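You operate a simulated robot arm through the tools that you are given. There is no shell and no other tool.

Carry out the task below with a simulated robot arm. There is one attempt and no reset: what you move stays moved.

## Task
Swap the dock's green thumb drive for the red; dock off meanwhile.
Fine: dock off first, on after; the green drive goes into slot two of the desk stand; drop nothing.

The check looks at the end state, three seconds after you hand in, the way a careful person would. Anything else that was tipped, shoved, dropped, spilled or broken makes it a failure.

## Robot
A 7-joint arm with a two-finger parallel gripper, fixed in place. Base frame: the origin is on the floor under the middle of its stand, x ahead of it, y to its left, z up. Readings come in m, rad, newtons and seconds.
It reaches about 1.524 m from its shoulder. Its first joint turns from -2.601 to 2.601 rad. Payload 3.5 kg.
The TCP is the grasp point between the finger pads, 0.023 m short of the fingertips. In the tool frame z runs along the fingers and y along their closing line. Largest opening 0.094 m; finger width 0.038, thickness 0.01; the body of the gripper, 0.054 by 0.096 m, starts 0.039 m behind the TCP.
Orientation is told as [roll, pitch, yaw] about the base's x, y, z axes, in that order, counted from this pose: with the fingers straight down and closing along the base's y, the tool's x points along the base's -x, its y along +y and its z along -z.

## Interface
- The arm moves only by the tool send_rows. Its arguments are lists of equal length, an entry for each row: "hand": the closure, from 0 (fully open) to 1 (shut); "translation": the shift along the tool's x, y, z in units of 100 mm (1.0 is 100 mm), a list of three; "angular": the turn, a rotation vector about the tool's x, y, z in units of 120 degrees (1.0 is 120 degrees), a list of three. In form: {"hand": [hand, ...], "translation": [[tx, ty, tz], ...], "angular": [[wx, wy, wz], ...]}. A call has 1 to 20 rows; each row is the pose to reach, as a shift and turn from the pose commanded when the call began, along the tool's axes at that moment. A call with a number of a shift or a turn outside -1 to 1 is refused whole. A row lasts 0.2 s, in which the tool goes at most 0.05 m and 0.15 rad; a call with a longer step from one row to the next is refused whole, and so is a gripper value outside its range. Where a pose cannot be reached the arm comes as near as it can. A force on the tool above 40 N (or 10 N above the force at the start of the call, whichever is more), or a blocked arm, ends the call early, and 0.2 s more pass. Each finger travels about 0.153 m/s and halts on what it meets, pressing with about 39 N; the grip force reading is that of the motor and also rises with nothing between the fingers. The clock runs only during rows and for 0.2 s after the last one: add rows that repeat a pose to give the fingers time. It gives the time, the measured TCP pose, the force on the tool (base axes), the opening and the grip force at its end, in the units of the frame above (readings bear some noise), with the torque about the TCP (base axes, N m) and any sound that the robot's microphone picked up.
- Cameras (640 x 400 px; columns grow to the right, rows downward): "scene" is fixed at [0.0492, 0.4988, 1.4968]; the picture's right is [1.00, -0.10, 0.00], its down [-0.06, -0.66, -0.75] and it looks along [0.07, 0.75, -0.66] (base axes); focal length 307 px, centre (320, 200). "wrist" rides on the gripper at [0.086, 0.016, -0.074] in the tool frame; the picture's right is [-0.18, 0.98, 0.00], its down [-0.58, -0.11, -0.81] and it looks along [-0.79, -0.15, 0.59] (tool axes); focal length 243 px, centre (320, 200). There is no depth. A picture from a camera that has moved, and an enlarged one, comes with that camera's place and axes in the base frame and with its lens.
- get_image(camera): a new picture of that camera. The clock stands still meanwhile.
- close_up(camera, box): a new picture of the part [left, top, right, bottom] of that camera's present view, enlarged. The clock stands still meanwhile.
- close_job(): hands the job in; it is judged then, once.

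Places have to be worked out from the pictures, the camera data and where the tool is seen. Open the gripper and draw the arm clear of the work before you hand the job in, unless the task says otherwise.

The tools are called after "Emit:" by a JSON object that holds its "fn" and its "kwargs". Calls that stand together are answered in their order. send_rows: Moves the arm, as the interface text tells. Its arguments: {"type":"object","properties":{"hand":{"type":"array","items":{"type":"number"}},"translation":{"type":"array","items":{"type":"array","items":{"type":"number"}}},"angular":{"type":"array","items":{"type":"array","items":{"type":"number"}}}},"required":["hand","translation","angular"]} The other tools are called the same way: get_image (camera) takes a picture; close_up (camera, box) takes an enlarged picture of a part of a camera's view; close_job () hands the job in.

At the start:

```text
time_s: 0.0
tcp_pos: [0.3625, 0.6913, 1.0846]
tool_rot: [-0.001, 0.001, 0.0]
force: [0.5, -1.3, 0.2]
wrist_torque: [0.02, 0.01, 0.02]
gripper_width: 0.0941
gripper_force: 0.1
```

scene: 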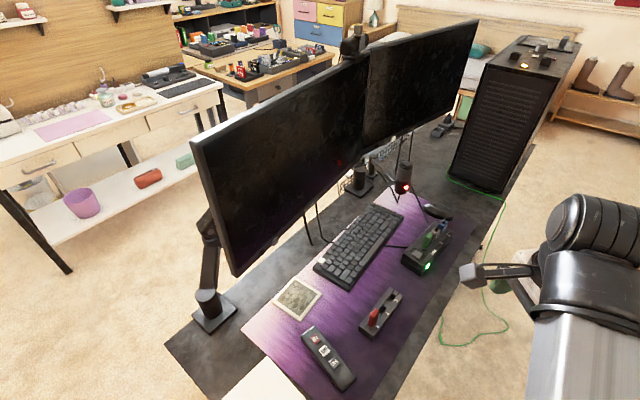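
wrist: 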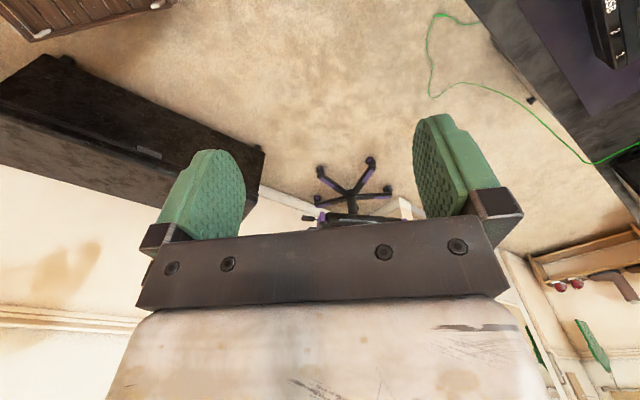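

The scene shows a desk with a dock (green and blue drives, green light), a stand with a red drive, and a power strip or remote with switches. I'll zoom in on these before moving.

Emit:
{"fn": "close_up", "kwargs": {"camera": "scene", "box": [380, 200, 480, 290]}}

Emit:
{"fn": "close_up", "kwargs": {"camera": "scene", "box": [340, 270, 430, 350]}}

Emit:
{"fn": "close_up", "kwargs": {"camera": "scene", "box": [280, 310, 380, 400]}}

Emit:
{"fn": "close_up", "kwargs": {"camera": "scene", "box": [240, 160, 520, 400]}}

```text
4.44 times, centred on (430, 245) of scene
camera zoom: at [0.0492, 0.4988, 1.4968], right [1.0, -0.1, 0.0], down [-0.06, -0.66, -0.75], along [0.07, 0.75, -0.66], focal length 1362 px, centre (-169, 0)
```

zoom: 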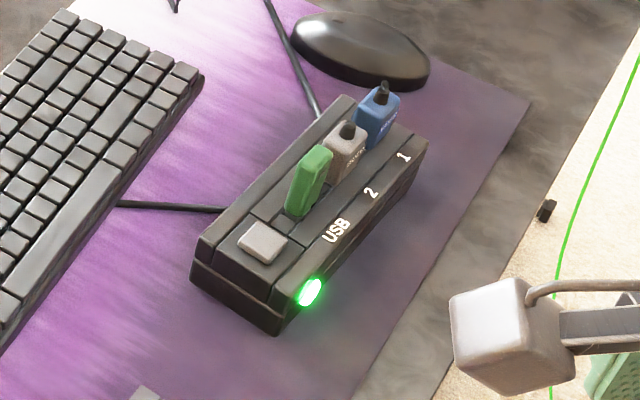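

```text
5.00 times, centred on (385, 310) of scene
camera zoom: at [0.0492, 0.4988, 1.4968], right [1.0, -0.1, 0.0], down [-0.06, -0.66, -0.75], along [0.07, 0.75, -0.66], focal length 1533 px, centre (-5, -350)
```

zoom: 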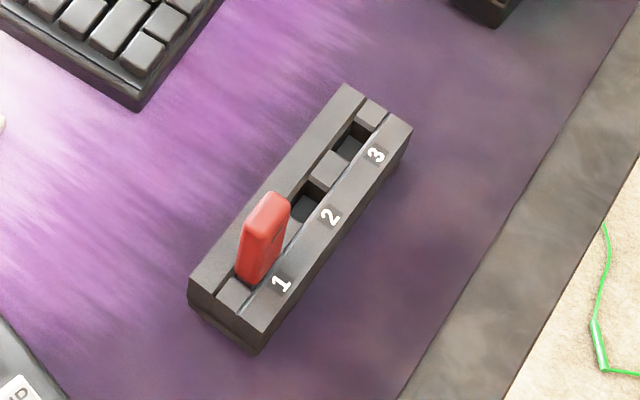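

```text
4.44 times, centred on (330, 355) of scene
camera zoom: at [0.0492, 0.4988, 1.4968], right [1.0, -0.1, 0.0], down [-0.06, -0.66, -0.75], along [0.07, 0.75, -0.66], focal length 1362 px, centre (276, -489)
```

zoom: 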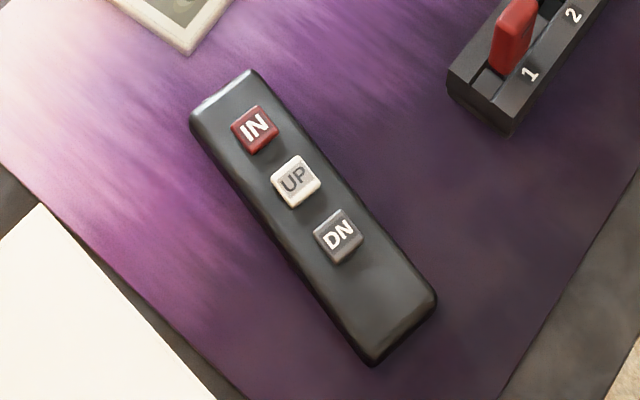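

```text
1.67 times, centred on (380, 280) of scene
camera zoom: at [0.0492, 0.4988, 1.4968], right [1.0, -0.1, 0.0], down [-0.06, -0.66, -0.75], along [0.07, 0.75, -0.66], focal length 511 px, centre (220, 67)
```

zoom: 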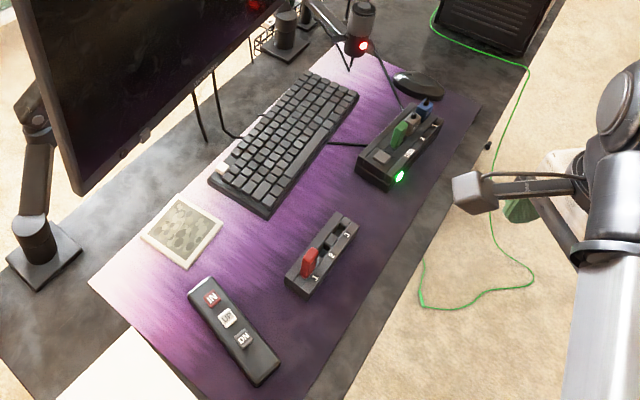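

The dock has a grey square button beside the green drive (USB slot) and a green status light. I'll turn the wrist in place so its camera faces the dock, for triangulation.

Emit:
{"fn": "send_rows", "kwargs": {"hand": [0, 0, 0, 0, 0, 0, 0, 0, 0, 0, 0], "translation": [[0, 0, 0], [0, 0, 0], [0, 0, 0], [0, 0, 0], [0, 0, 0], [0, 0, 0], [0, 0, 0], [0, 0, 0], [0, 0, 0], [0, 0, 0], [0, 0, 0]], "angular": [[0, 0, -0.06667], [0, 0, -0.13333], [0, 0, -0.2], [0, 0, -0.26667], [0, 0, -0.33333], [0, 0, -0.4], [0, 0, -0.46667], [0, 0, -0.53333], [0, 0, -0.6], [0, 0, -0.66667], [0, 0, -0.66667]]}}

```text
time_s: 1.4
tcp_pos: [0.3614, 0.6915, 1.0838]
tool_rot: [0.004, -0.001, 0.747]
force: [-12.4, 13.4, -3.2]
wrist_torque: [-0.96, -1.46, -1.82]
gripper_width: 0.094
gripper_force: 0.0
stopped in row 6: the force on the tool passed its limit at 98 N (the readings are from after the stop); the commanded pose is now the measured one
```

The turn stopped on a contact at about 43° yaw, with force pushing toward (-x,+y). I'll look at both cameras to find what was touched.

Emit:
{"fn": "get_image", "kwargs": {"camera": "scene"}}

Emit:
{"fn": "get_image", "kwargs": {"camera": "wrist"}}

Emit:
{"fn": "close_up", "kwargs": {"camera": "scene", "box": [440, 180, 640, 320]}}

```text
taken
```

scene: 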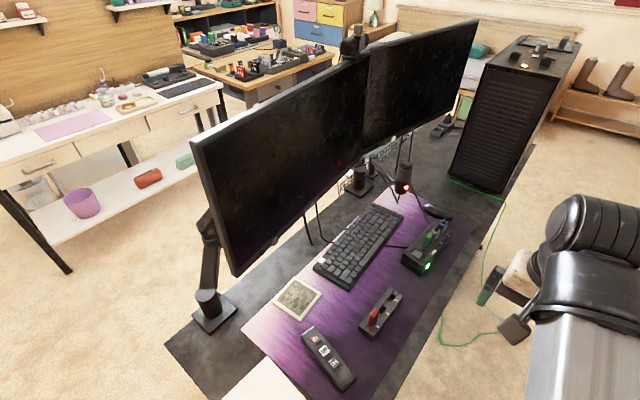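

```text
taken
camera wrist: at [0.2872, 0.6451, 1.1591], right [-0.53, 0.85, 0.01], down [0.5, 0.31, 0.81], along [0.68, 0.43, -0.59], focal length 243 px, centre (320, 200)
```

wrist: 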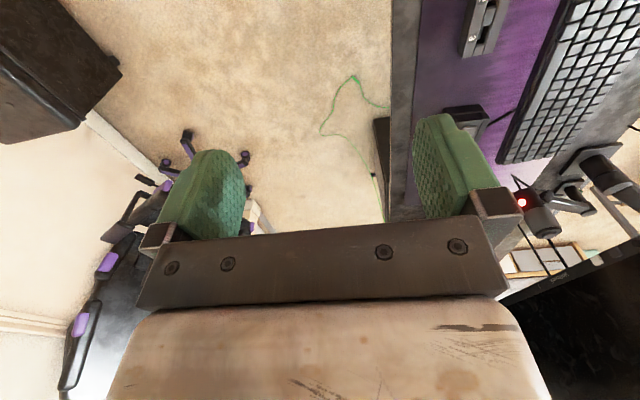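

```text
2.86 times, centred on (540, 250) of scene
camera zoom: at [0.0492, 0.4988, 1.4968], right [1.0, -0.1, 0.0], down [-0.06, -0.66, -0.75], along [0.07, 0.75, -0.66], focal length 876 px, centre (-309, 57)
```

zoom: 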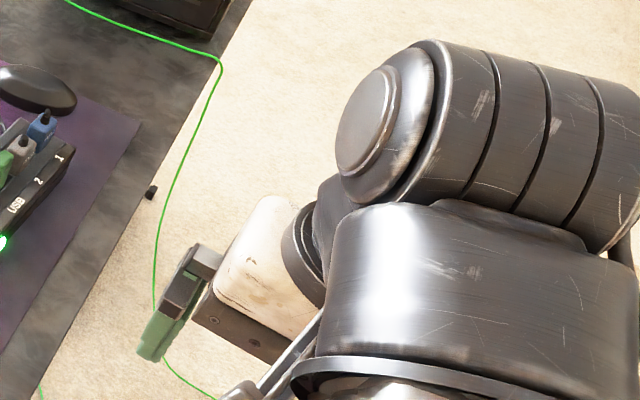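

The wrist-camera box hit the arm's own forearm, so no desk object is involved. I'll turn back to yaw≈0 to clear it.

Emit:
{"fn": "send_rows", "kwargs": {"hand": [0, 0, 0, 0, 0, 0, 0], "translation": [[0, 0, 0], [0, 0, 0], [0, 0, 0], [0, 0, 0], [0, 0, 0], [0, 0, 0], [0, 0, 0]], "angular": [[0, 0, 0.0667], [0, 0, 0.1333], [0, 0, 0.2], [0, 0, 0.2667], [0, 0, 0.3333], [0, 0, 0.3567], [0, 0, 0.3567]]}}

```text
time_s: 3.0
tcp_pos: [0.3621, 0.6903, 1.084]
tool_rot: [0.005, 0.002, 0.003]
force: [0.1, 0.2, -0.7]
wrist_torque: [-0.01, 0.0, -0.02]
gripper_width: 0.0938
gripper_force: 0.1
```

Clear now, with force near zero. I'll shift toward the desk's left front in small steps, staying high, to get a wrist view of the dock and stand.

Emit:
{"fn": "send_rows", "kwargs": {"hand": [0, 0, 0, 0, 0], "translation": [[0.25, 0.2, 0], [0.5, 0.4, 0], [0.75, 0.6, 0], [1.0, 0.8, 0], [1.0, 0.8, 0]], "angular": [[0, 0, -0.04], [0, 0, -0.08], [0, 0, -0.12], [0, 0, -0.12], [0, 0, -0.12]]}}

Emit:
{"fn": "get_image", "kwargs": {"camera": "wrist"}}

Emit:
{"fn": "get_image", "kwargs": {"camera": "scene"}}

```text
time_s: 4.2
tcp_pos: [0.2622, 0.771, 1.0842]
tool_rot: [0.004, 0.002, 0.255]
force: [0.7, 0.7, -0.1]
wrist_torque: [0.01, 0.01, 0.01]
gripper_width: 0.0941
gripper_force: 0.1
```

```text
taken
camera wrist: at [0.1739, 0.7655, 1.16], right [-0.07, 1.0, 0.0], down [0.59, 0.04, 0.8], along [0.8, 0.06, -0.59], focal length 243 px, centre (320, 200)
```

wrist: 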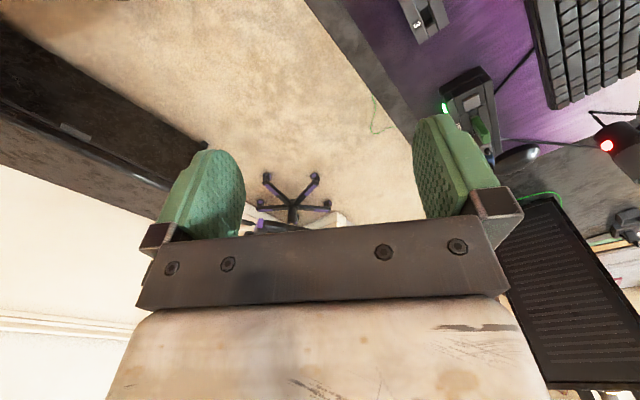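

```text
taken
```

scene: 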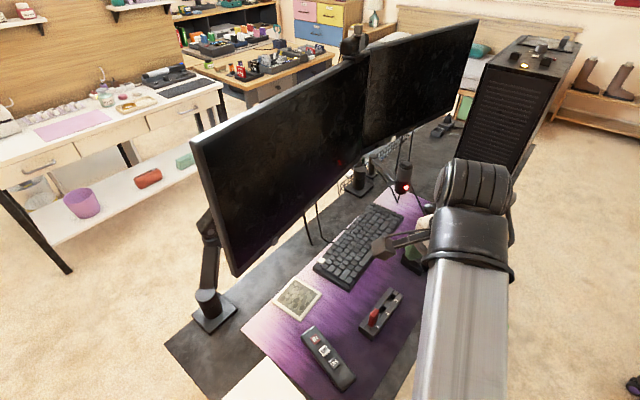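

The dock shows at the right of the wrist view and the stand at top right. I'll zoom in on both for measurements.

Emit:
{"fn": "close_up", "kwargs": {"camera": "wrist", "box": [420, 50, 540, 170]}}

Emit:
{"fn": "close_up", "kwargs": {"camera": "wrist", "box": [380, 0, 480, 60]}}

Emit:
{"fn": "close_up", "kwargs": {"camera": "scene", "box": [350, 280, 410, 340]}}

```text
3.33 times, centred on (480, 110) of wrist
camera zoom: at [0.1739, 0.7655, 1.16], right [-0.07, 1.0, 0.0], down [0.59, 0.04, 0.8], along [0.8, 0.06, -0.59], focal length 809 px, centre (-213, 500)
```

zoom: 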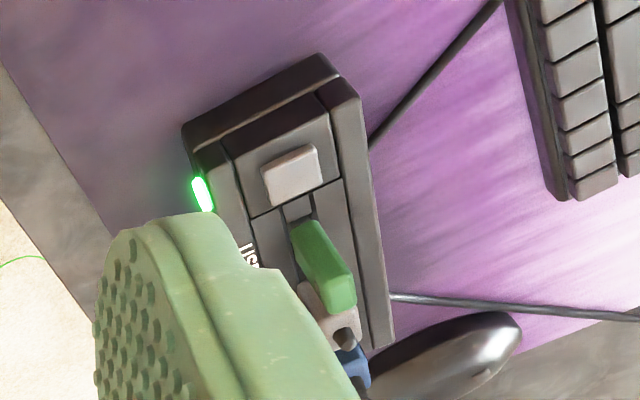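

```text
6.40 times, centred on (430, 30) of wrist
camera zoom: at [0.1739, 0.7655, 1.16], right [-0.07, 1.0, 0.0], down [0.59, 0.04, 0.8], along [0.8, 0.06, -0.59], focal length 1553 px, centre (-384, 1288)
```

zoom: 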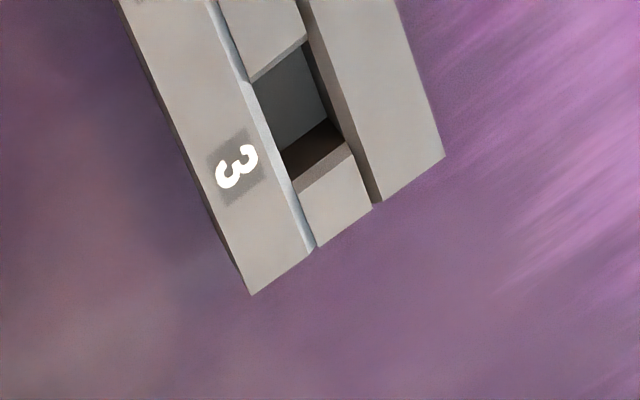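

```text
6.67 times, centred on (380, 310) of scene
camera zoom: at [0.0492, 0.4988, 1.4968], right [1.0, -0.1, 0.0], down [-0.06, -0.66, -0.75], along [0.07, 0.75, -0.66], focal length 2044 px, centre (-80, -533)
```

zoom: 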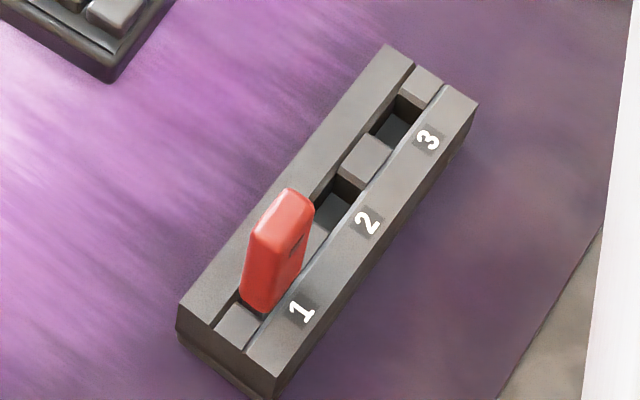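

Triangulation puts the button top at about (0.382, 1.028, 0.798). The stand top is at z≈0.78 with its axis at about 43.5°, and the dock axis is at about 38°. I'll approach the dock in steps while turning gently toward its axis.

Emit:
{"fn": "send_rows", "kwargs": {"hand": [0, 0, 0, 0, 0], "translation": [[-0.14, 0.2, 0.1], [-0.28, 0.4, 0.2], [-0.42, 0.6, 0.3], [-0.55, 0.78, 0.42], [-0.55, 0.78, 0.42]], "angular": [[0, 0, -0.03], [0, 0, -0.06], [0, 0, -0.09], [0, 0, -0.117], [0, 0, -0.117]]}}

Emit:
{"fn": "get_image", "kwargs": {"camera": "wrist"}}

Emit:
{"fn": "get_image", "kwargs": {"camera": "scene"}}

```text
time_s: 5.4
tcp_pos: [0.295, 0.8612, 1.0433]
tool_rot: [0.006, -0.001, 0.501]
force: [0.1, 0.4, -0.3]
wrist_torque: [0.05, -0.03, 0.0]
gripper_width: 0.094
gripper_force: 0.0
```

```text
taken
camera wrist: at [0.2111, 0.8338, 1.1181], right [-0.31, 0.95, 0.0], down [0.56, 0.18, 0.81], along [0.76, 0.25, -0.59], focal length 243 px, centre (320, 200)
```

wrist: 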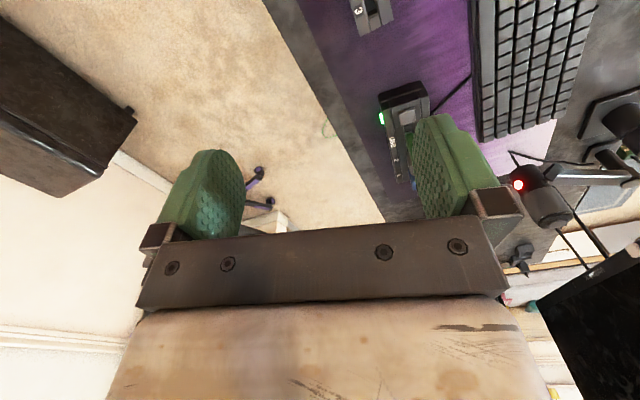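

```text
taken
```

scene: 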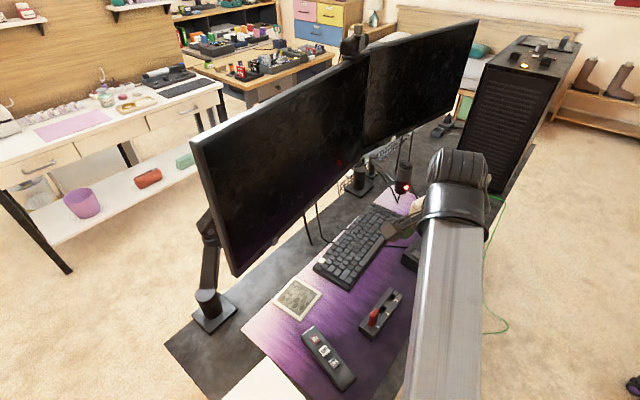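

No contact so far. I'll continue toward the dock, down to z≈0.96, and align yaw to its axis at about 38°.

Emit:
{"fn": "send_rows", "kwargs": {"hand": [0, 0, 0, 0, 0], "translation": [[-0.24, 0.18, 0.2], [-0.48, 0.36, 0.4], [-0.72, 0.54, 0.6], [-0.967, 0.725, 0.8], [-0.967, 0.725, 0.8]], "angular": [[0, 0, -0.02], [0, 0, -0.04], [0, 0, -0.06], [0, 0, -0.0764], [0, 0, -0.0764]]}}

Emit:
{"fn": "get_image", "kwargs": {"camera": "wrist"}}

Emit:
{"fn": "get_image", "kwargs": {"camera": "scene"}}

```text
time_s: 6.6
tcp_pos: [0.3455, 0.9697, 0.9623]
tool_rot: [0.007, -0.001, 0.662]
force: [-0.1, -0.5, -0.8]
wrist_torque: [0.01, -0.01, -0.02]
gripper_width: 0.0939
gripper_force: 0.1
```

```text
taken
camera wrist: at [0.2664, 0.9297, 1.0374], right [-0.46, 0.89, 0.0], down [0.53, 0.27, 0.81], along [0.72, 0.37, -0.59], focal length 243 px, centre (320, 200)
```

wrist: 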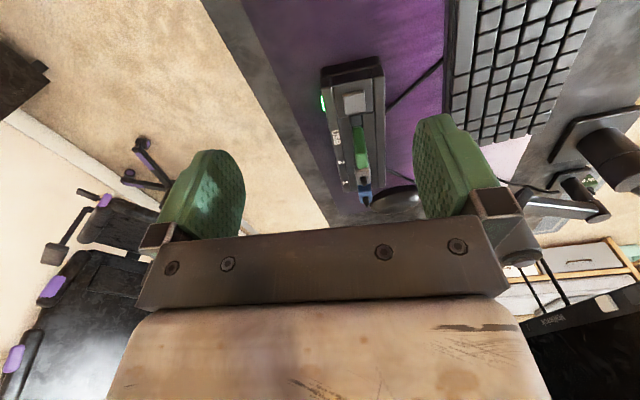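

```text
taken
```

scene: 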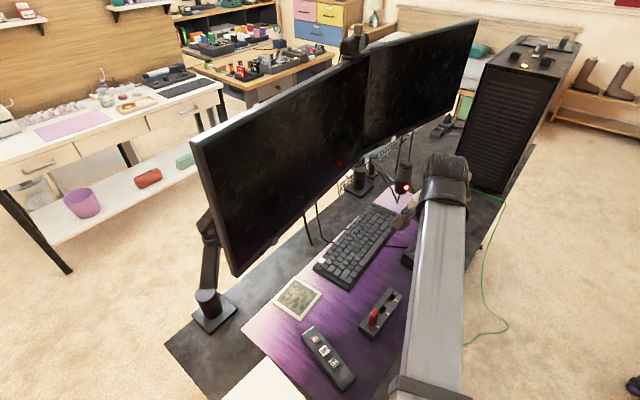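

The dock is now fully visible between the fingers, with no self-contact. I'll zoom in to measure its axis, button and drives.

Emit:
{"fn": "close_up", "kwargs": {"camera": "wrist", "box": [300, 40, 420, 220]}}

Emit:
{"fn": "close_up", "kwargs": {"camera": "wrist", "box": [310, 50, 400, 110]}}

Emit:
{"fn": "close_up", "kwargs": {"camera": "wrist", "box": [320, 100, 400, 220]}}

```text
2.22 times, centred on (360, 130) of wrist
camera zoom: at [0.2664, 0.9297, 1.0374], right [-0.46, 0.89, 0.0], down [0.53, 0.27, 0.81], along [0.72, 0.37, -0.59], focal length 539 px, centre (231, 356)
```

zoom: 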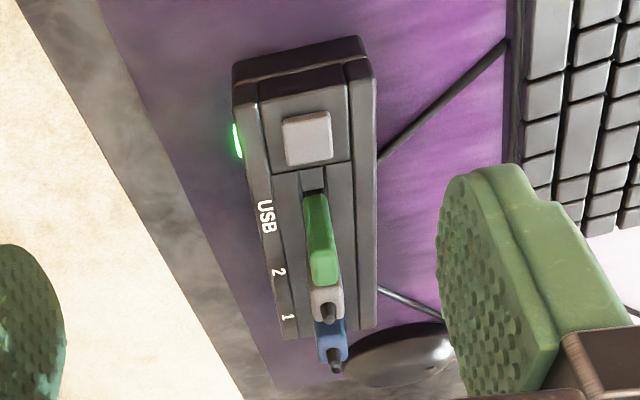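

```text
6.67 times, centred on (355, 80) of wrist
camera zoom: at [0.2664, 0.9297, 1.0374], right [-0.46, 0.89, 0.0], down [0.53, 0.27, 0.81], along [0.72, 0.37, -0.59], focal length 1618 px, centre (87, 1000)
```

zoom: 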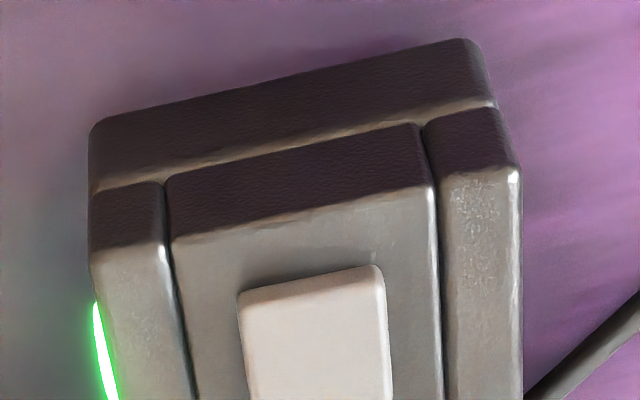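

```text
3.33 times, centred on (360, 160) of wrist
camera zoom: at [0.2664, 0.9297, 1.0374], right [-0.46, 0.89, 0.0], down [0.53, 0.27, 0.81], along [0.72, 0.37, -0.59], focal length 809 px, centre (187, 333)
```

zoom: 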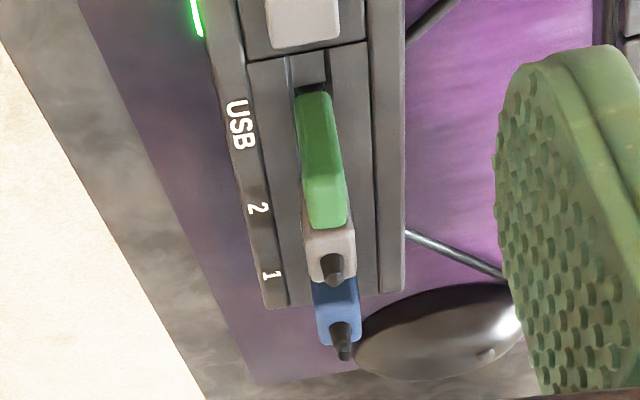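

From the close view I estimate:
- Dock axis: about 39.8°.
- Button centre: (0.3815, 1.0305, 0.798).
- Green drive: centre about (0.423, 1.066), top z≈0.834, wide side along the axis, about 42 mm clear of the button.

I'll move above the button, close the fingers and stop at a hover height.

Emit:
{"fn": "send_rows", "kwargs": {"hand": [0.5, 1, 1, 1, 1, 1], "translation": [[-0.33, 0.13, 0.0], [-0.658, 0.258, 0.1], [-0.658, 0.258, 0.4], [-0.658, 0.258, 0.7], [-0.658, 0.258, 0.9], [-0.658, 0.258, 0.9]], "angular": [[0, 0, -0.0078], [0, 0, -0.0156], [0, 0, -0.0156], [0, 0, -0.0156], [0, 0, -0.0156], [0, 0, -0.0156]]}}

Emit:
{"fn": "get_image", "kwargs": {"camera": "wrist"}}

Emit:
{"fn": "get_image", "kwargs": {"camera": "scene"}}

```text
time_s: 8.0
tcp_pos: [0.3815, 1.0313, 0.8728]
tool_rot: [0.005, 0.001, 0.692]
force: [-0.5, -0.5, 0.6]
wrist_torque: [-0.01, 0.0, 0.01]
gripper_width: 0.0
gripper_force: 38.8
```

```text
taken
camera wrist: at [0.304, 0.9893, 0.9478], right [-0.49, 0.87, 0.0], down [0.52, 0.28, 0.81], along [0.7, 0.39, -0.59], focal length 243 px, centre (320, 200)
```

wrist: 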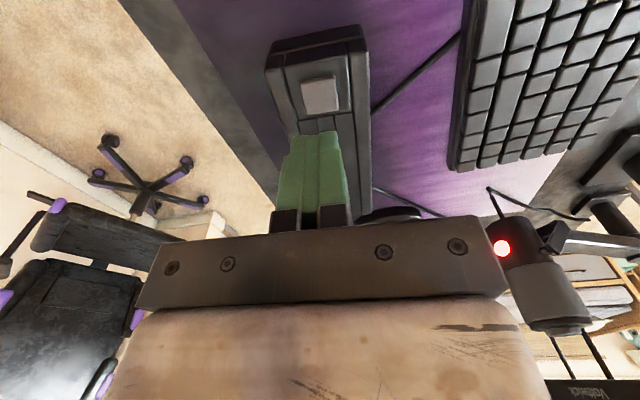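

```text
taken
```

scene: 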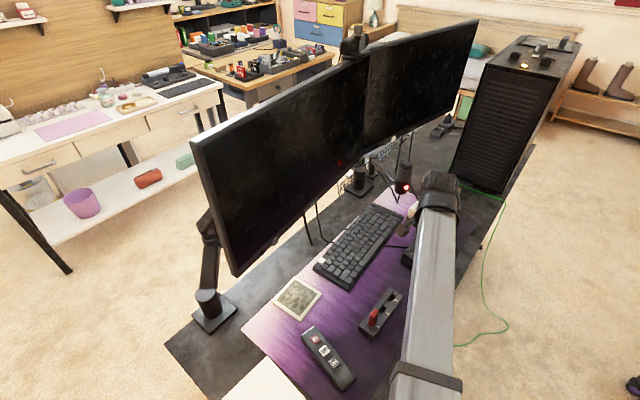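

The wrist view confirms the closed fingertips are centred over the button (expected (320,95), seen (321,97)). I'll descend slowly and press about 4 mm past the estimated contact height.

Emit:
{"fn": "send_rows", "kwargs": {"hand": [1, 1, 1, 1, 1, 1, 1, 1], "translation": [[0, 0, 0.25], [0, 0, 0.42], [0, 0, 0.47], [0, 0, 0.49], [0, 0, 0.51], [0, 0, 0.53], [0, 0, 0.55], [0, 0, 0.56]], "angular": [[0, 0, 0], [0, 0, 0], [0, 0, 0], [0, 0, 0], [0, 0, 0], [0, 0, 0], [0, 0, 0], [0, 0, 0]]}}

Emit:
{"fn": "get_image", "kwargs": {"camera": "wrist"}}

```text
time_s: 9.8
tcp_pos: [0.3797, 1.0316, 0.8167]
tool_rot: [0.006, 0.001, 0.694]
force: [-0.2, 0.3, 0.5]
wrist_torque: [-0.04, 0.03, 0.0]
gripper_width: 0.0
gripper_force: 39.1
```

```text
taken
camera wrist: at [0.3031, 0.9902, 0.8922], right [-0.49, 0.87, 0.0], down [0.52, 0.28, 0.81], along [0.7, 0.39, -0.59], focal length 243 px, centre (320, 200)
```

wrist: 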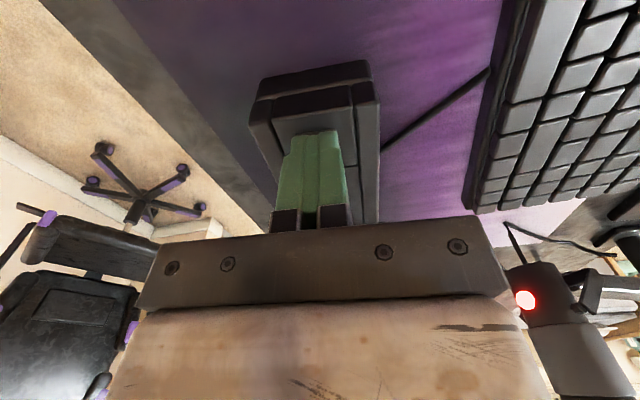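

No contact force yet at tip z≈0.794. I'll zoom in on the fingertip and button gap.

Emit:
{"fn": "close_up", "kwargs": {"camera": "wrist", "box": [240, 50, 400, 150]}}

Emit:
{"fn": "close_up", "kwargs": {"camera": "scene", "box": [380, 200, 460, 280]}}

```text
4.00 times, centred on (320, 100) of wrist
camera zoom: at [0.3031, 0.9902, 0.8922], right [-0.49, 0.87, 0.0], down [0.52, 0.28, 0.81], along [0.7, 0.39, -0.59], focal length 970 px, centre (320, 600)
```

zoom: 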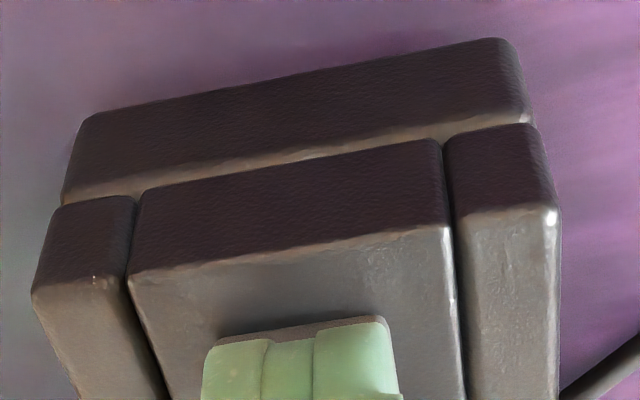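

```text
5.00 times, centred on (420, 240) of scene
camera zoom: at [0.0492, 0.4988, 1.4968], right [1.0, -0.1, 0.0], down [-0.06, -0.66, -0.75], along [0.07, 0.75, -0.66], focal length 1533 px, centre (-180, 0)
```

zoom: 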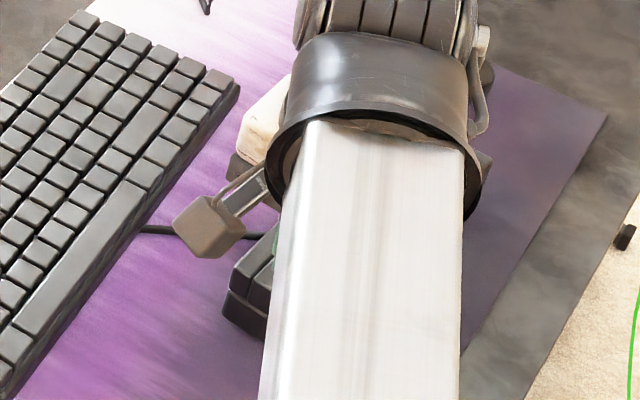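

The fingertips are right at the button surface. I'll continue down in about 0.7 mm steps.

Emit:
{"fn": "send_rows", "kwargs": {"hand": [1, 1, 1, 1], "translation": [[0, 0, 0.007], [0, 0, 0.014], [0, 0, 0.02], [0, 0, 0.02]], "angular": [[0, 0, 0], [0, 0, 0], [0, 0, 0], [0, 0, 0]]}}

Emit:
{"fn": "close_up", "kwargs": {"camera": "wrist", "box": [240, 50, 400, 150]}}

```text
time_s: 10.8
tcp_pos: [0.3811, 1.0323, 0.8141]
tool_rot: [0.006, 0.001, 0.693]
force: [-0.9, 1.0, -0.2]
wrist_torque: [0.01, -0.01, -0.03]
gripper_width: 0.0
gripper_force: 38.8
```

```text
4.00 times, centred on (320, 100) of wrist
camera zoom: at [0.3037, 0.9901, 0.8903], right [-0.49, 0.87, 0.0], down [0.52, 0.28, 0.81], along [0.7, 0.39, -0.59], focal length 970 px, centre (320, 600)
```

zoom: 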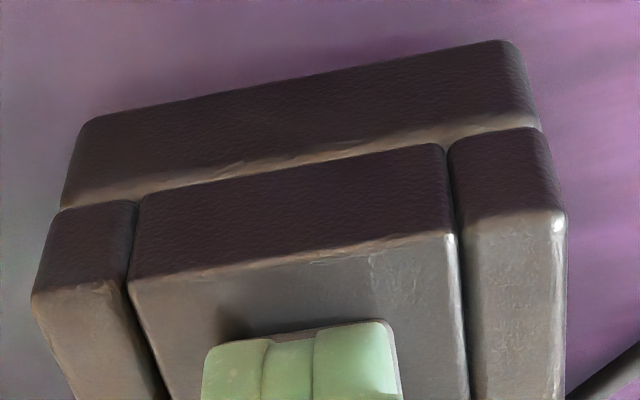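

Still no reaction force, so the button must sit slightly lower than estimated. I'll go down another 2 mm.

Emit:
{"fn": "send_rows", "kwargs": {"hand": [1, 1, 1, 1], "translation": [[0, 0, 0.007], [0, 0, 0.014], [0, 0, 0.02], [0, 0, 0.02]], "angular": [[0, 0, 0], [0, 0, 0], [0, 0, 0], [0, 0, 0]]}}

Emit:
{"fn": "close_up", "kwargs": {"camera": "wrist", "box": [240, 50, 400, 150]}}

```text
time_s: 11.8
tcp_pos: [0.381, 1.0327, 0.8141]
tool_rot: [0.005, 0.001, 0.695]
force: [1.0, 1.0, 2.4]
wrist_torque: [0.04, 0.02, 0.02]
gripper_width: 0.0
gripper_force: 39.0
heard: click
```

```text
4.00 times, centred on (320, 100) of wrist
camera zoom: at [0.3033, 0.9897, 0.8886], right [-0.49, 0.87, 0.0], down [0.52, 0.28, 0.81], along [0.7, 0.39, -0.59], focal length 970 px, centre (320, 600)
```

zoom: 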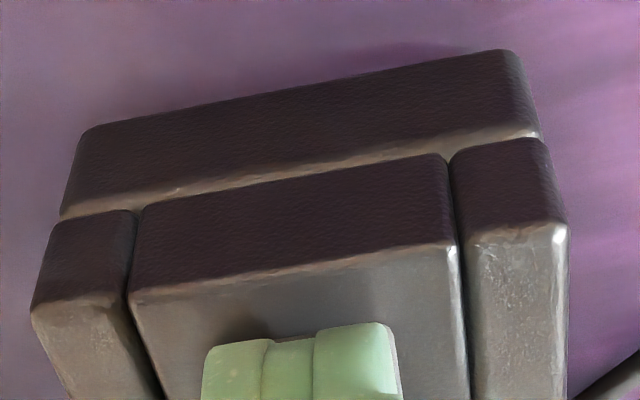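

A click was heard with light force. I'll lift straight up, back off to see the LED, and open the fingers on the way.

Emit:
{"fn": "send_rows", "kwargs": {"hand": [1, 1, 1, 1, 0.6, 0.2, 0, 0], "translation": [[0, 0, -0.05], [0, 0, -0.3], [0, 0, -0.6], [0, 0, -0.95], [0.3, 0, -1.0], [0.6, -0.1, -1.0], [0.7, -0.2, -1.0], [0.7, -0.2, -1.0]], "angular": [[0, 0, 0], [0, 0, 0], [0, 0, 0], [0, 0, 0], [0, 0, 0], [0, 0, 0], [0, 0, 0], [0, 0, 0]]}}

Emit:
{"fn": "get_image", "kwargs": {"camera": "wrist"}}

Emit:
{"fn": "close_up", "kwargs": {"camera": "wrist", "box": [290, 20, 410, 200]}}

```text
time_s: 13.6
tcp_pos: [0.339, 0.9723, 0.9137]
tool_rot: [0.005, 0.0, 0.694]
force: [0.1, 0.2, 0.3]
wrist_torque: [0.04, 0.0, -0.03]
gripper_width: 0.0939
gripper_force: 0.0
```

```text
taken
camera wrist: at [0.2622, 0.9293, 0.9886], right [-0.49, 0.87, 0.0], down [0.52, 0.28, 0.81], along [0.7, 0.39, -0.59], focal length 243 px, centre (320, 200)
```

wrist: 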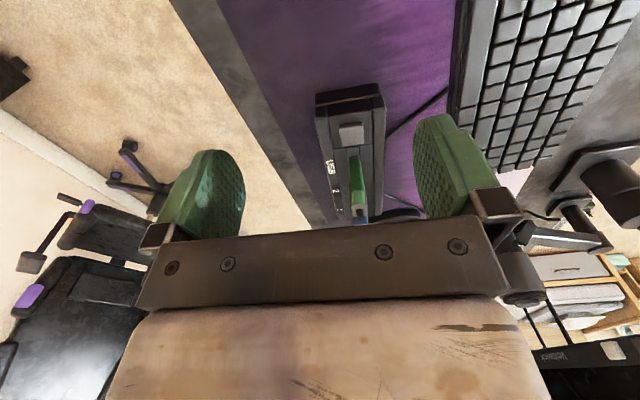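

```text
2.22 times, centred on (350, 110) of wrist
camera zoom: at [0.2622, 0.9293, 0.9886], right [-0.49, 0.87, 0.0], down [0.52, 0.28, 0.81], along [0.7, 0.39, -0.59], focal length 539 px, centre (253, 400)
```

zoom: 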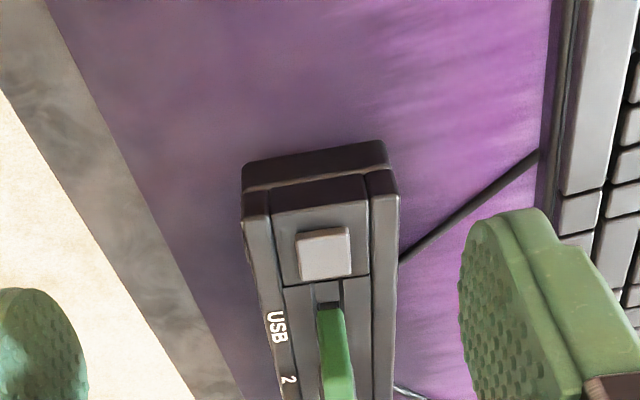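

The green glow seems gone. I'll zoom in on where the LED sits to confirm it's off, and take a view of the drives.

Emit:
{"fn": "close_up", "kwargs": {"camera": "wrist", "box": [300, 80, 400, 150]}}

Emit:
{"fn": "close_up", "kwargs": {"camera": "wrist", "box": [310, 130, 410, 230]}}

Emit:
{"fn": "close_up", "kwargs": {"camera": "scene", "box": [360, 200, 480, 300]}}

```text
5.71 times, centred on (350, 115) of wrist
camera zoom: at [0.2622, 0.9293, 0.9886], right [-0.49, 0.87, 0.0], down [0.52, 0.28, 0.81], along [0.7, 0.39, -0.59], focal length 1386 px, centre (149, 686)
```

zoom: 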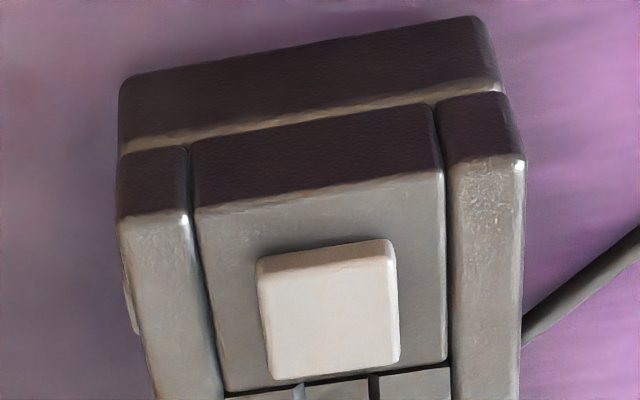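

```text
4.00 times, centred on (360, 180) of wrist
camera zoom: at [0.2622, 0.9293, 0.9886], right [-0.49, 0.87, 0.0], down [0.52, 0.28, 0.81], along [0.7, 0.39, -0.59], focal length 970 px, centre (160, 280)
```

zoom: 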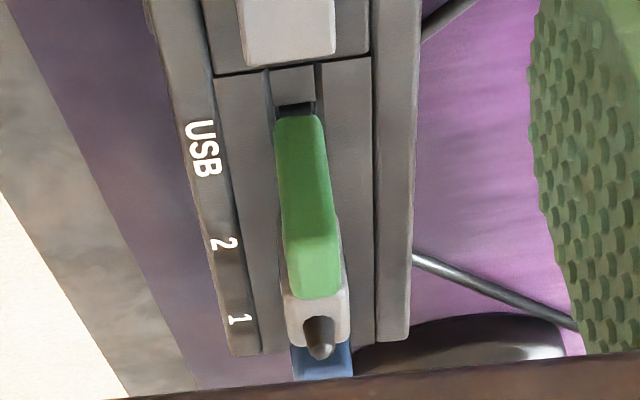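

```text
4.00 times, centred on (420, 250) of scene
camera zoom: at [0.0492, 0.4988, 1.4968], right [1.0, -0.1, 0.0], down [-0.06, -0.66, -0.75], along [0.07, 0.75, -0.66], focal length 1226 px, centre (-80, 0)
```

zoom: 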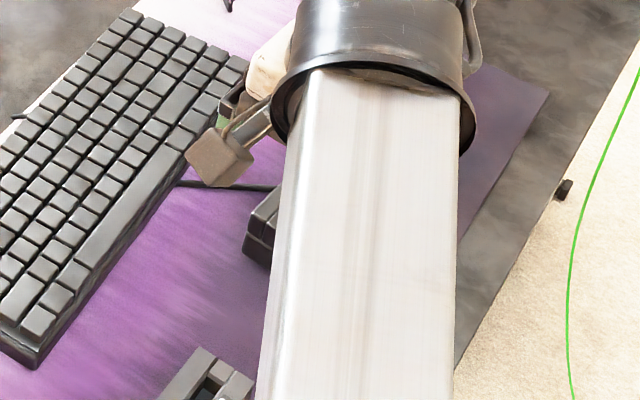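

The LED is off, so the dock is powered down. The green drive is at about (0.422, 1.0655), top z≈0.83, with the dock top at about 0.784. I'll move over it with the fingers half open, staying high.

Emit:
{"fn": "send_rows", "kwargs": {"hand": [0.2, 0.4, 0.45, 0.45], "translation": [[-0.35, 0.05, 0], [-0.7, 0.1, 0], [-1.0, 0.155, 0], [-1.0, 0.155, 0]], "angular": [[0, 0, 0], [0, 0, 0], [0, 0, 0], [0, 0, 0]]}}

Emit:
{"fn": "get_image", "kwargs": {"camera": "wrist"}}

Emit:
{"fn": "close_up", "kwargs": {"camera": "wrist", "box": [240, 40, 400, 200]}}

```text
time_s: 14.6
tcp_pos: [0.4069, 1.0493, 0.9111]
tool_rot: [0.004, -0.001, 0.693]
force: [0.5, 0.3, 0.0]
wrist_torque: [0.0, -0.02, 0.01]
gripper_width: 0.0515
gripper_force: 0.1
```

```text
taken
camera wrist: at [0.3294, 1.0058, 0.9872], right [-0.49, 0.87, 0.0], down [0.52, 0.28, 0.81], along [0.7, 0.39, -0.59], focal length 243 px, centre (320, 200)
```

wrist: 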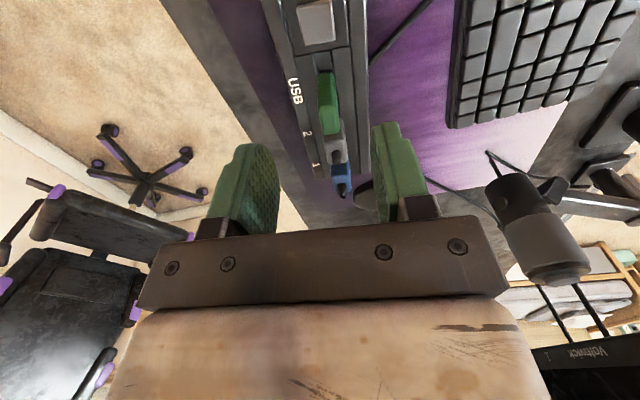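

```text
2.50 times, centred on (320, 120) of wrist
camera zoom: at [0.3294, 1.0058, 0.9872], right [-0.49, 0.87, 0.0], down [0.52, 0.28, 0.81], along [0.7, 0.39, -0.59], focal length 606 px, centre (320, 400)
```

zoom: 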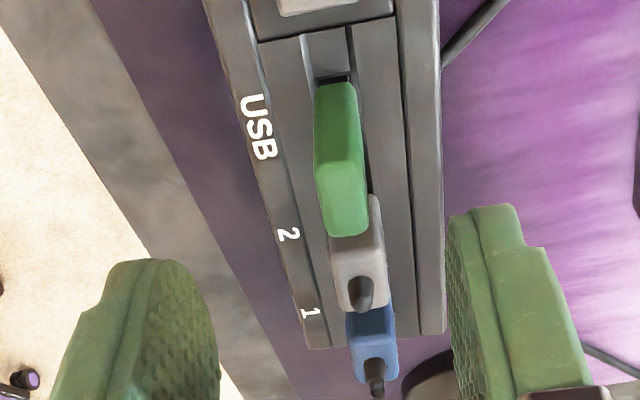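

The view agrees: drive centre about (0.422, 1.065). I'll centre over it, 3 mm toward the button to stay away from the grey dongle, and descend to just above the drive top to check alignment.

Emit:
{"fn": "send_rows", "kwargs": {"hand": [0.45, 0.45, 0.45, 0.45], "translation": [[-0.191, 0.027, 0.1], [-0.191, 0.027, 0.3], [-0.191, 0.027, 0.5], [-0.191, 0.027, 0.5]], "angular": [[0, 0, 0], [0, 0, 0], [0, 0, 0], [0, 0, 0]]}}

Emit:
{"fn": "get_image", "kwargs": {"camera": "wrist"}}

Emit:
{"fn": "close_up", "kwargs": {"camera": "wrist", "box": [240, 70, 400, 230]}}

```text
time_s: 15.6
tcp_pos: [0.4203, 1.0622, 0.8627]
tool_rot: [0.006, 0.0, 0.693]
force: [-1.3, 0.3, -0.5]
wrist_torque: [0.03, 0.01, -0.01]
gripper_width: 0.0518
gripper_force: 0.0
```

```text
taken
camera wrist: at [0.3432, 1.02, 0.9377], right [-0.49, 0.87, 0.0], down [0.52, 0.28, 0.81], along [0.7, 0.39, -0.59], focal length 243 px, centre (320, 200)
```

wrist: 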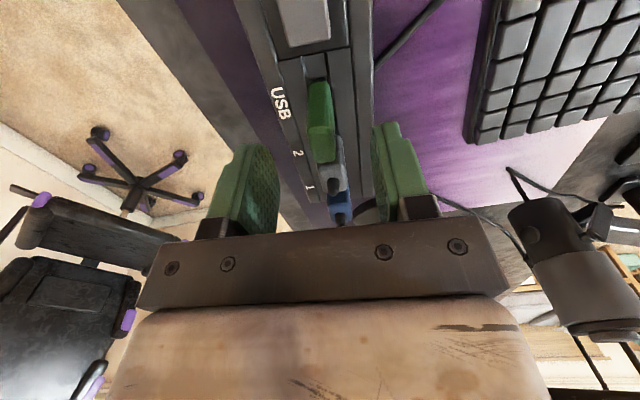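

```text
2.50 times, centred on (320, 150) of wrist
camera zoom: at [0.3432, 1.02, 0.9377], right [-0.49, 0.87, 0.0], down [0.52, 0.28, 0.81], along [0.7, 0.39, -0.59], focal length 606 px, centre (320, 325)
```

zoom: 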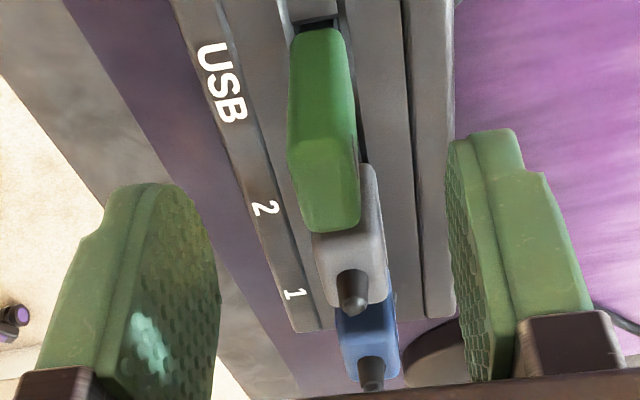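

Alignment is good: lateral error under 1 mm, with the drive centre about 4 mm ahead of TCP as intended. I'll descend to TCP z≈0.819 (tips at about 0.796), keeping the fingers open.

Emit:
{"fn": "send_rows", "kwargs": {"hand": [0.45, 0.45, 0.45, 0.45, 0.45], "translation": [[0, 0, 0.12], [0, 0, 0.24], [0, 0, 0.36], [0, 0, 0.447], [0, 0, 0.447]], "angular": [[0, 0, 0], [0, 0, 0], [0, 0, 0], [0, 0, 0], [0, 0, 0]]}}

Emit:
{"fn": "get_image", "kwargs": {"camera": "wrist"}}

Emit:
{"fn": "close_up", "kwargs": {"camera": "wrist", "box": [240, 90, 400, 230]}}

```text
time_s: 16.8
tcp_pos: [0.4185, 1.0627, 0.8185]
tool_rot: [0.006, 0.0, 0.693]
force: [1.2, -1.2, 0.5]
wrist_torque: [0.02, 0.01, 0.01]
gripper_width: 0.0518
gripper_force: 0.0
```

```text
taken
camera wrist: at [0.3422, 1.0199, 0.8933], right [-0.49, 0.87, 0.0], down [0.52, 0.28, 0.81], along [0.7, 0.39, -0.59], focal length 243 px, centre (320, 200)
```

wrist: 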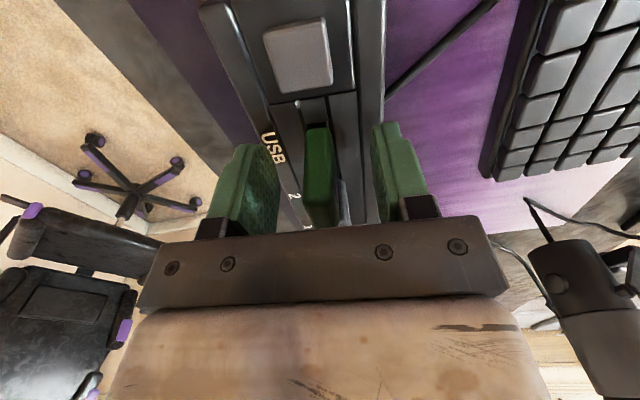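

```text
2.86 times, centred on (320, 160) of wrist
camera zoom: at [0.3422, 1.0199, 0.8933], right [-0.49, 0.87, 0.0], down [0.52, 0.28, 0.81], along [0.7, 0.39, -0.59], focal length 693 px, centre (320, 314)
```

zoom: 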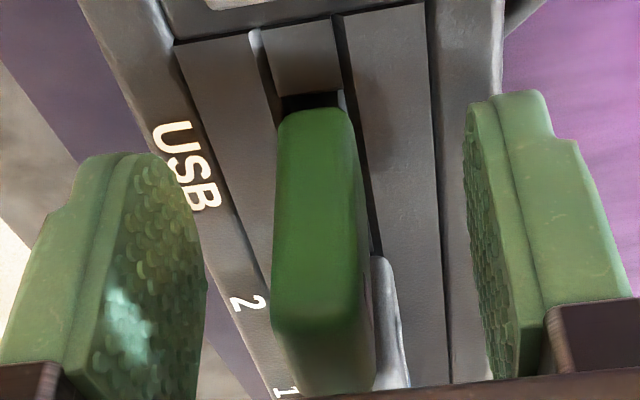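

The drive is between the pads with room on both sides. Closing the gripper now.

Emit:
{"fn": "send_rows", "kwargs": {"hand": [0.6, 0.7, 0.8, 1, 1, 1], "translation": [[0, 0, 0], [0, 0, 0], [0, 0, 0], [0, 0, 0], [0, 0, 0], [0, 0, 0]], "angular": [[0, 0, 0], [0, 0, 0], [0, 0, 0], [0, 0, 0], [0, 0, 0], [0, 0, 0]]}}

Emit:
{"fn": "close_up", "kwargs": {"camera": "wrist", "box": [240, 90, 400, 230]}}

```text
time_s: 18.2
tcp_pos: [0.4193, 1.0621, 0.8181]
tool_rot: [0.006, 0.0, 0.693]
force: [0.5, 0.4, 0.1]
wrist_torque: [0.03, 0.03, 0.01]
gripper_width: 0.0127
gripper_force: 39.1
```

```text
2.86 times, centred on (320, 160) of wrist
camera zoom: at [0.3422, 1.0199, 0.8934], right [-0.49, 0.87, 0.0], down [0.52, 0.28, 0.81], along [0.7, 0.39, -0.59], focal length 693 px, centre (320, 314)
```

zoom: 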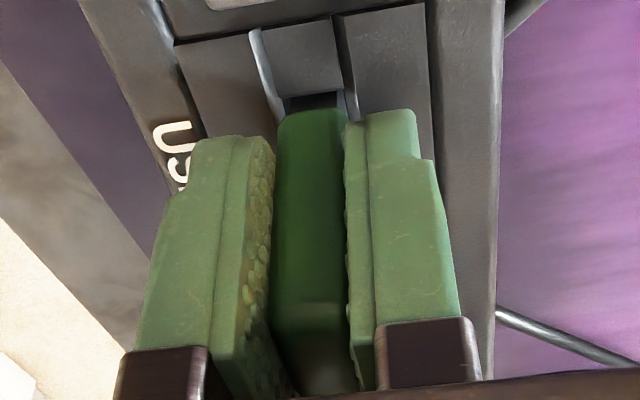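

The gripper holds a 12.7 mm thick drive with balanced forces. I'll pull it straight up in small steps.

Emit:
{"fn": "send_rows", "kwargs": {"hand": [1, 1, 1, 1, 1, 1, 1, 1, 1, 1], "translation": [[0, 0, -0.03], [0, 0, -0.06], [0, 0, -0.1], [0, 0, -0.15], [0, 0, -0.2], [0, 0, -0.25], [0, 0, -0.3], [0, 0, -0.4], [0, 0, -0.5], [0, 0, -0.5]], "angular": [[0, 0, 0], [0, 0, 0], [0, 0, 0], [0, 0, 0], [0, 0, 0], [0, 0, 0], [0, 0, 0], [0, 0, 0], [0, 0, 0], [0, 0, 0]]}}

Emit:
{"fn": "get_image", "kwargs": {"camera": "wrist"}}

Emit:
{"fn": "close_up", "kwargs": {"camera": "wrist", "box": [240, 70, 400, 230]}}

```text
time_s: 20.4
tcp_pos: [0.4207, 1.0614, 0.869]
tool_rot: [0.005, 0.0, 0.692]
force: [0.0, -1.0, 0.1]
wrist_torque: [-0.01, -0.04, 0.02]
gripper_width: 0.013
gripper_force: 38.5
```

```text
taken
camera wrist: at [0.343, 1.0187, 0.9438], right [-0.49, 0.87, 0.0], down [0.52, 0.29, 0.81], along [0.7, 0.39, -0.59], focal length 243 px, centre (320, 200)
```

wrist: 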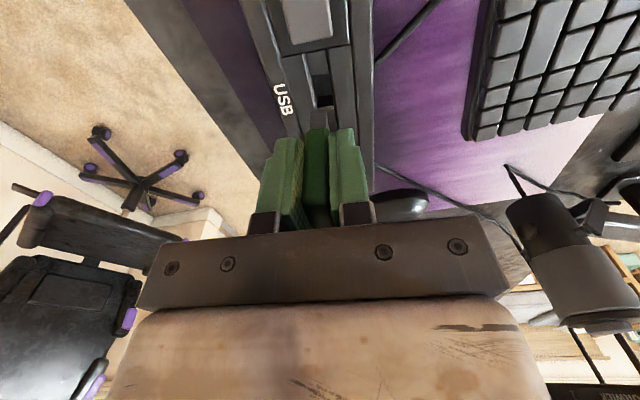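

```text
2.50 times, centred on (320, 150) of wrist
camera zoom: at [0.343, 1.0187, 0.9438], right [-0.49, 0.87, 0.0], down [0.52, 0.29, 0.81], along [0.7, 0.39, -0.59], focal length 606 px, centre (320, 325)
```

zoom: 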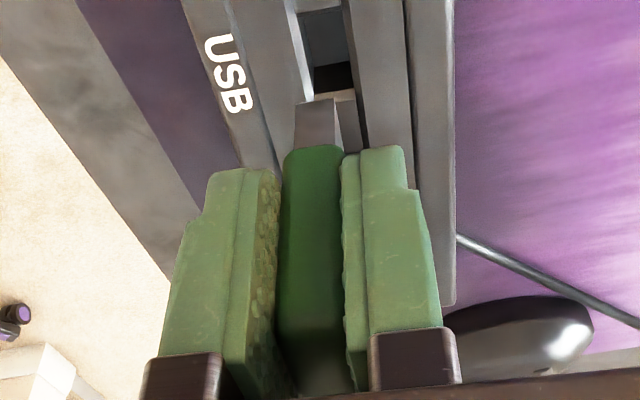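

The drive is out, with its plug visible below the body, and the grip is steady. I'll lift higher and carry it back along the desk toward the stand.

Emit:
{"fn": "send_rows", "kwargs": {"hand": [1, 1, 1, 1, 1, 1], "translation": [[0, 0, -0.35], [0, 0, -0.7], [0.3, -0.03, -0.75], [0.65, -0.06, -0.75], [1.0, -0.1, -0.75], [1.0, -0.1, -0.75]], "angular": [[0, 0, 0], [0, 0, 0], [0, 0, 0], [0, 0, 0], [0, 0, 0], [0, 0, 0]]}}

Emit:
{"fn": "get_image", "kwargs": {"camera": "wrist"}}

Emit:
{"fn": "get_image", "kwargs": {"camera": "scene"}}

```text
time_s: 21.8
tcp_pos: [0.3486, 0.9903, 0.9439]
tool_rot: [0.005, -0.002, 0.693]
force: [0.4, -0.2, -0.8]
wrist_torque: [-0.02, 0.0, -0.02]
gripper_width: 0.0129
gripper_force: 38.6
```

```text
taken
camera wrist: at [0.272, 0.9473, 1.0187], right [-0.49, 0.87, 0.0], down [0.52, 0.28, 0.81], along [0.7, 0.39, -0.59], focal length 243 px, centre (320, 200)
```

wrist: 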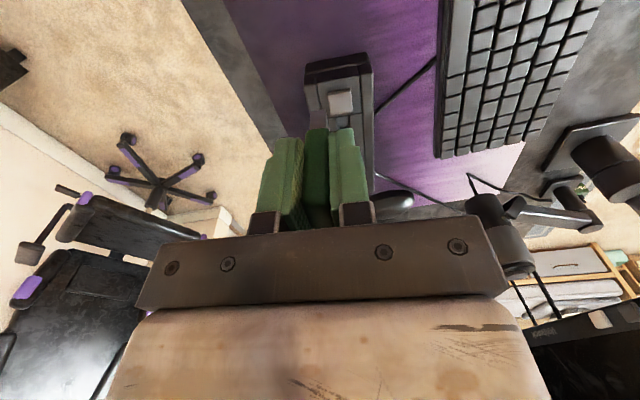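

```text
taken
```

scene: 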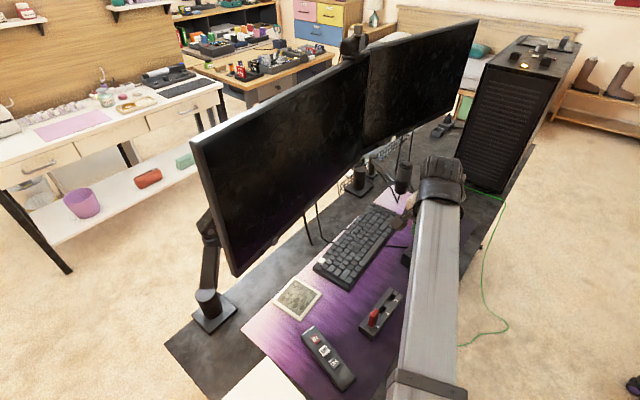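

Carrying steadily. The mic's red light has gone out too, which fits the dock being unpowered. I'll continue back toward the stand.

Emit:
{"fn": "send_rows", "kwargs": {"hand": [1, 1, 1, 1, 1], "translation": [[0.25, -0.02, 0], [0.5, -0.04, 0], [0.75, -0.06, 0], [1.0, -0.08, 0], [1.0, -0.08, 0]], "angular": [[0, 0, -0.007], [0, 0, -0.014], [0, 0, -0.022], [0, 0, -0.03], [0, 0, -0.03]]}}

Emit:
{"fn": "get_image", "kwargs": {"camera": "wrist"}}

Emit:
{"fn": "get_image", "kwargs": {"camera": "scene"}}

```text
time_s: 23.0
tcp_pos: [0.2786, 0.9211, 0.9436]
tool_rot: [0.002, -0.001, 0.755]
force: [0.1, 0.3, 0.0]
wrist_torque: [0.0, 0.02, -0.01]
gripper_width: 0.0129
gripper_force: 39.0
```

```text
taken
camera wrist: at [0.2037, 0.8739, 1.019], right [-0.54, 0.84, 0.0], down [0.5, 0.32, 0.81], along [0.68, 0.44, -0.59], focal length 243 px, centre (320, 200)
```

wrist: 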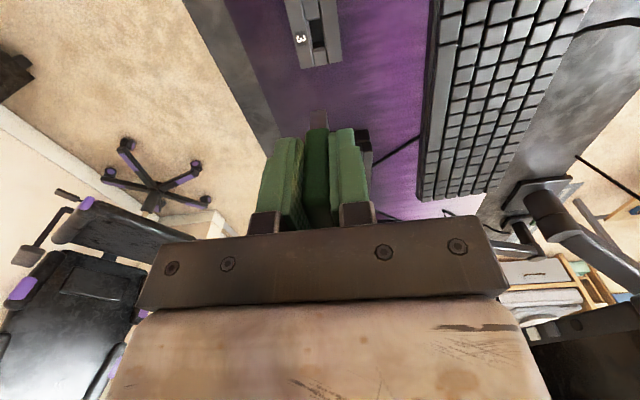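

```text
taken
```

scene: 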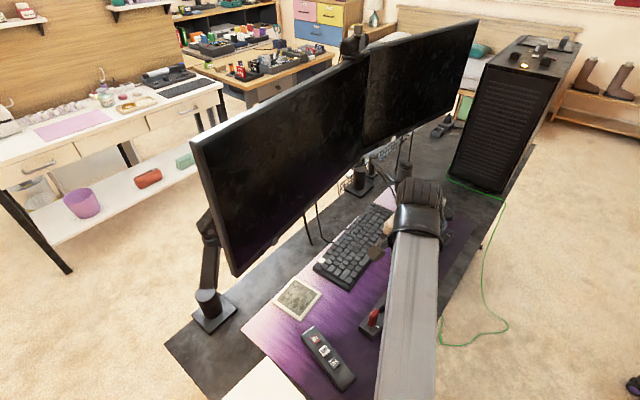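

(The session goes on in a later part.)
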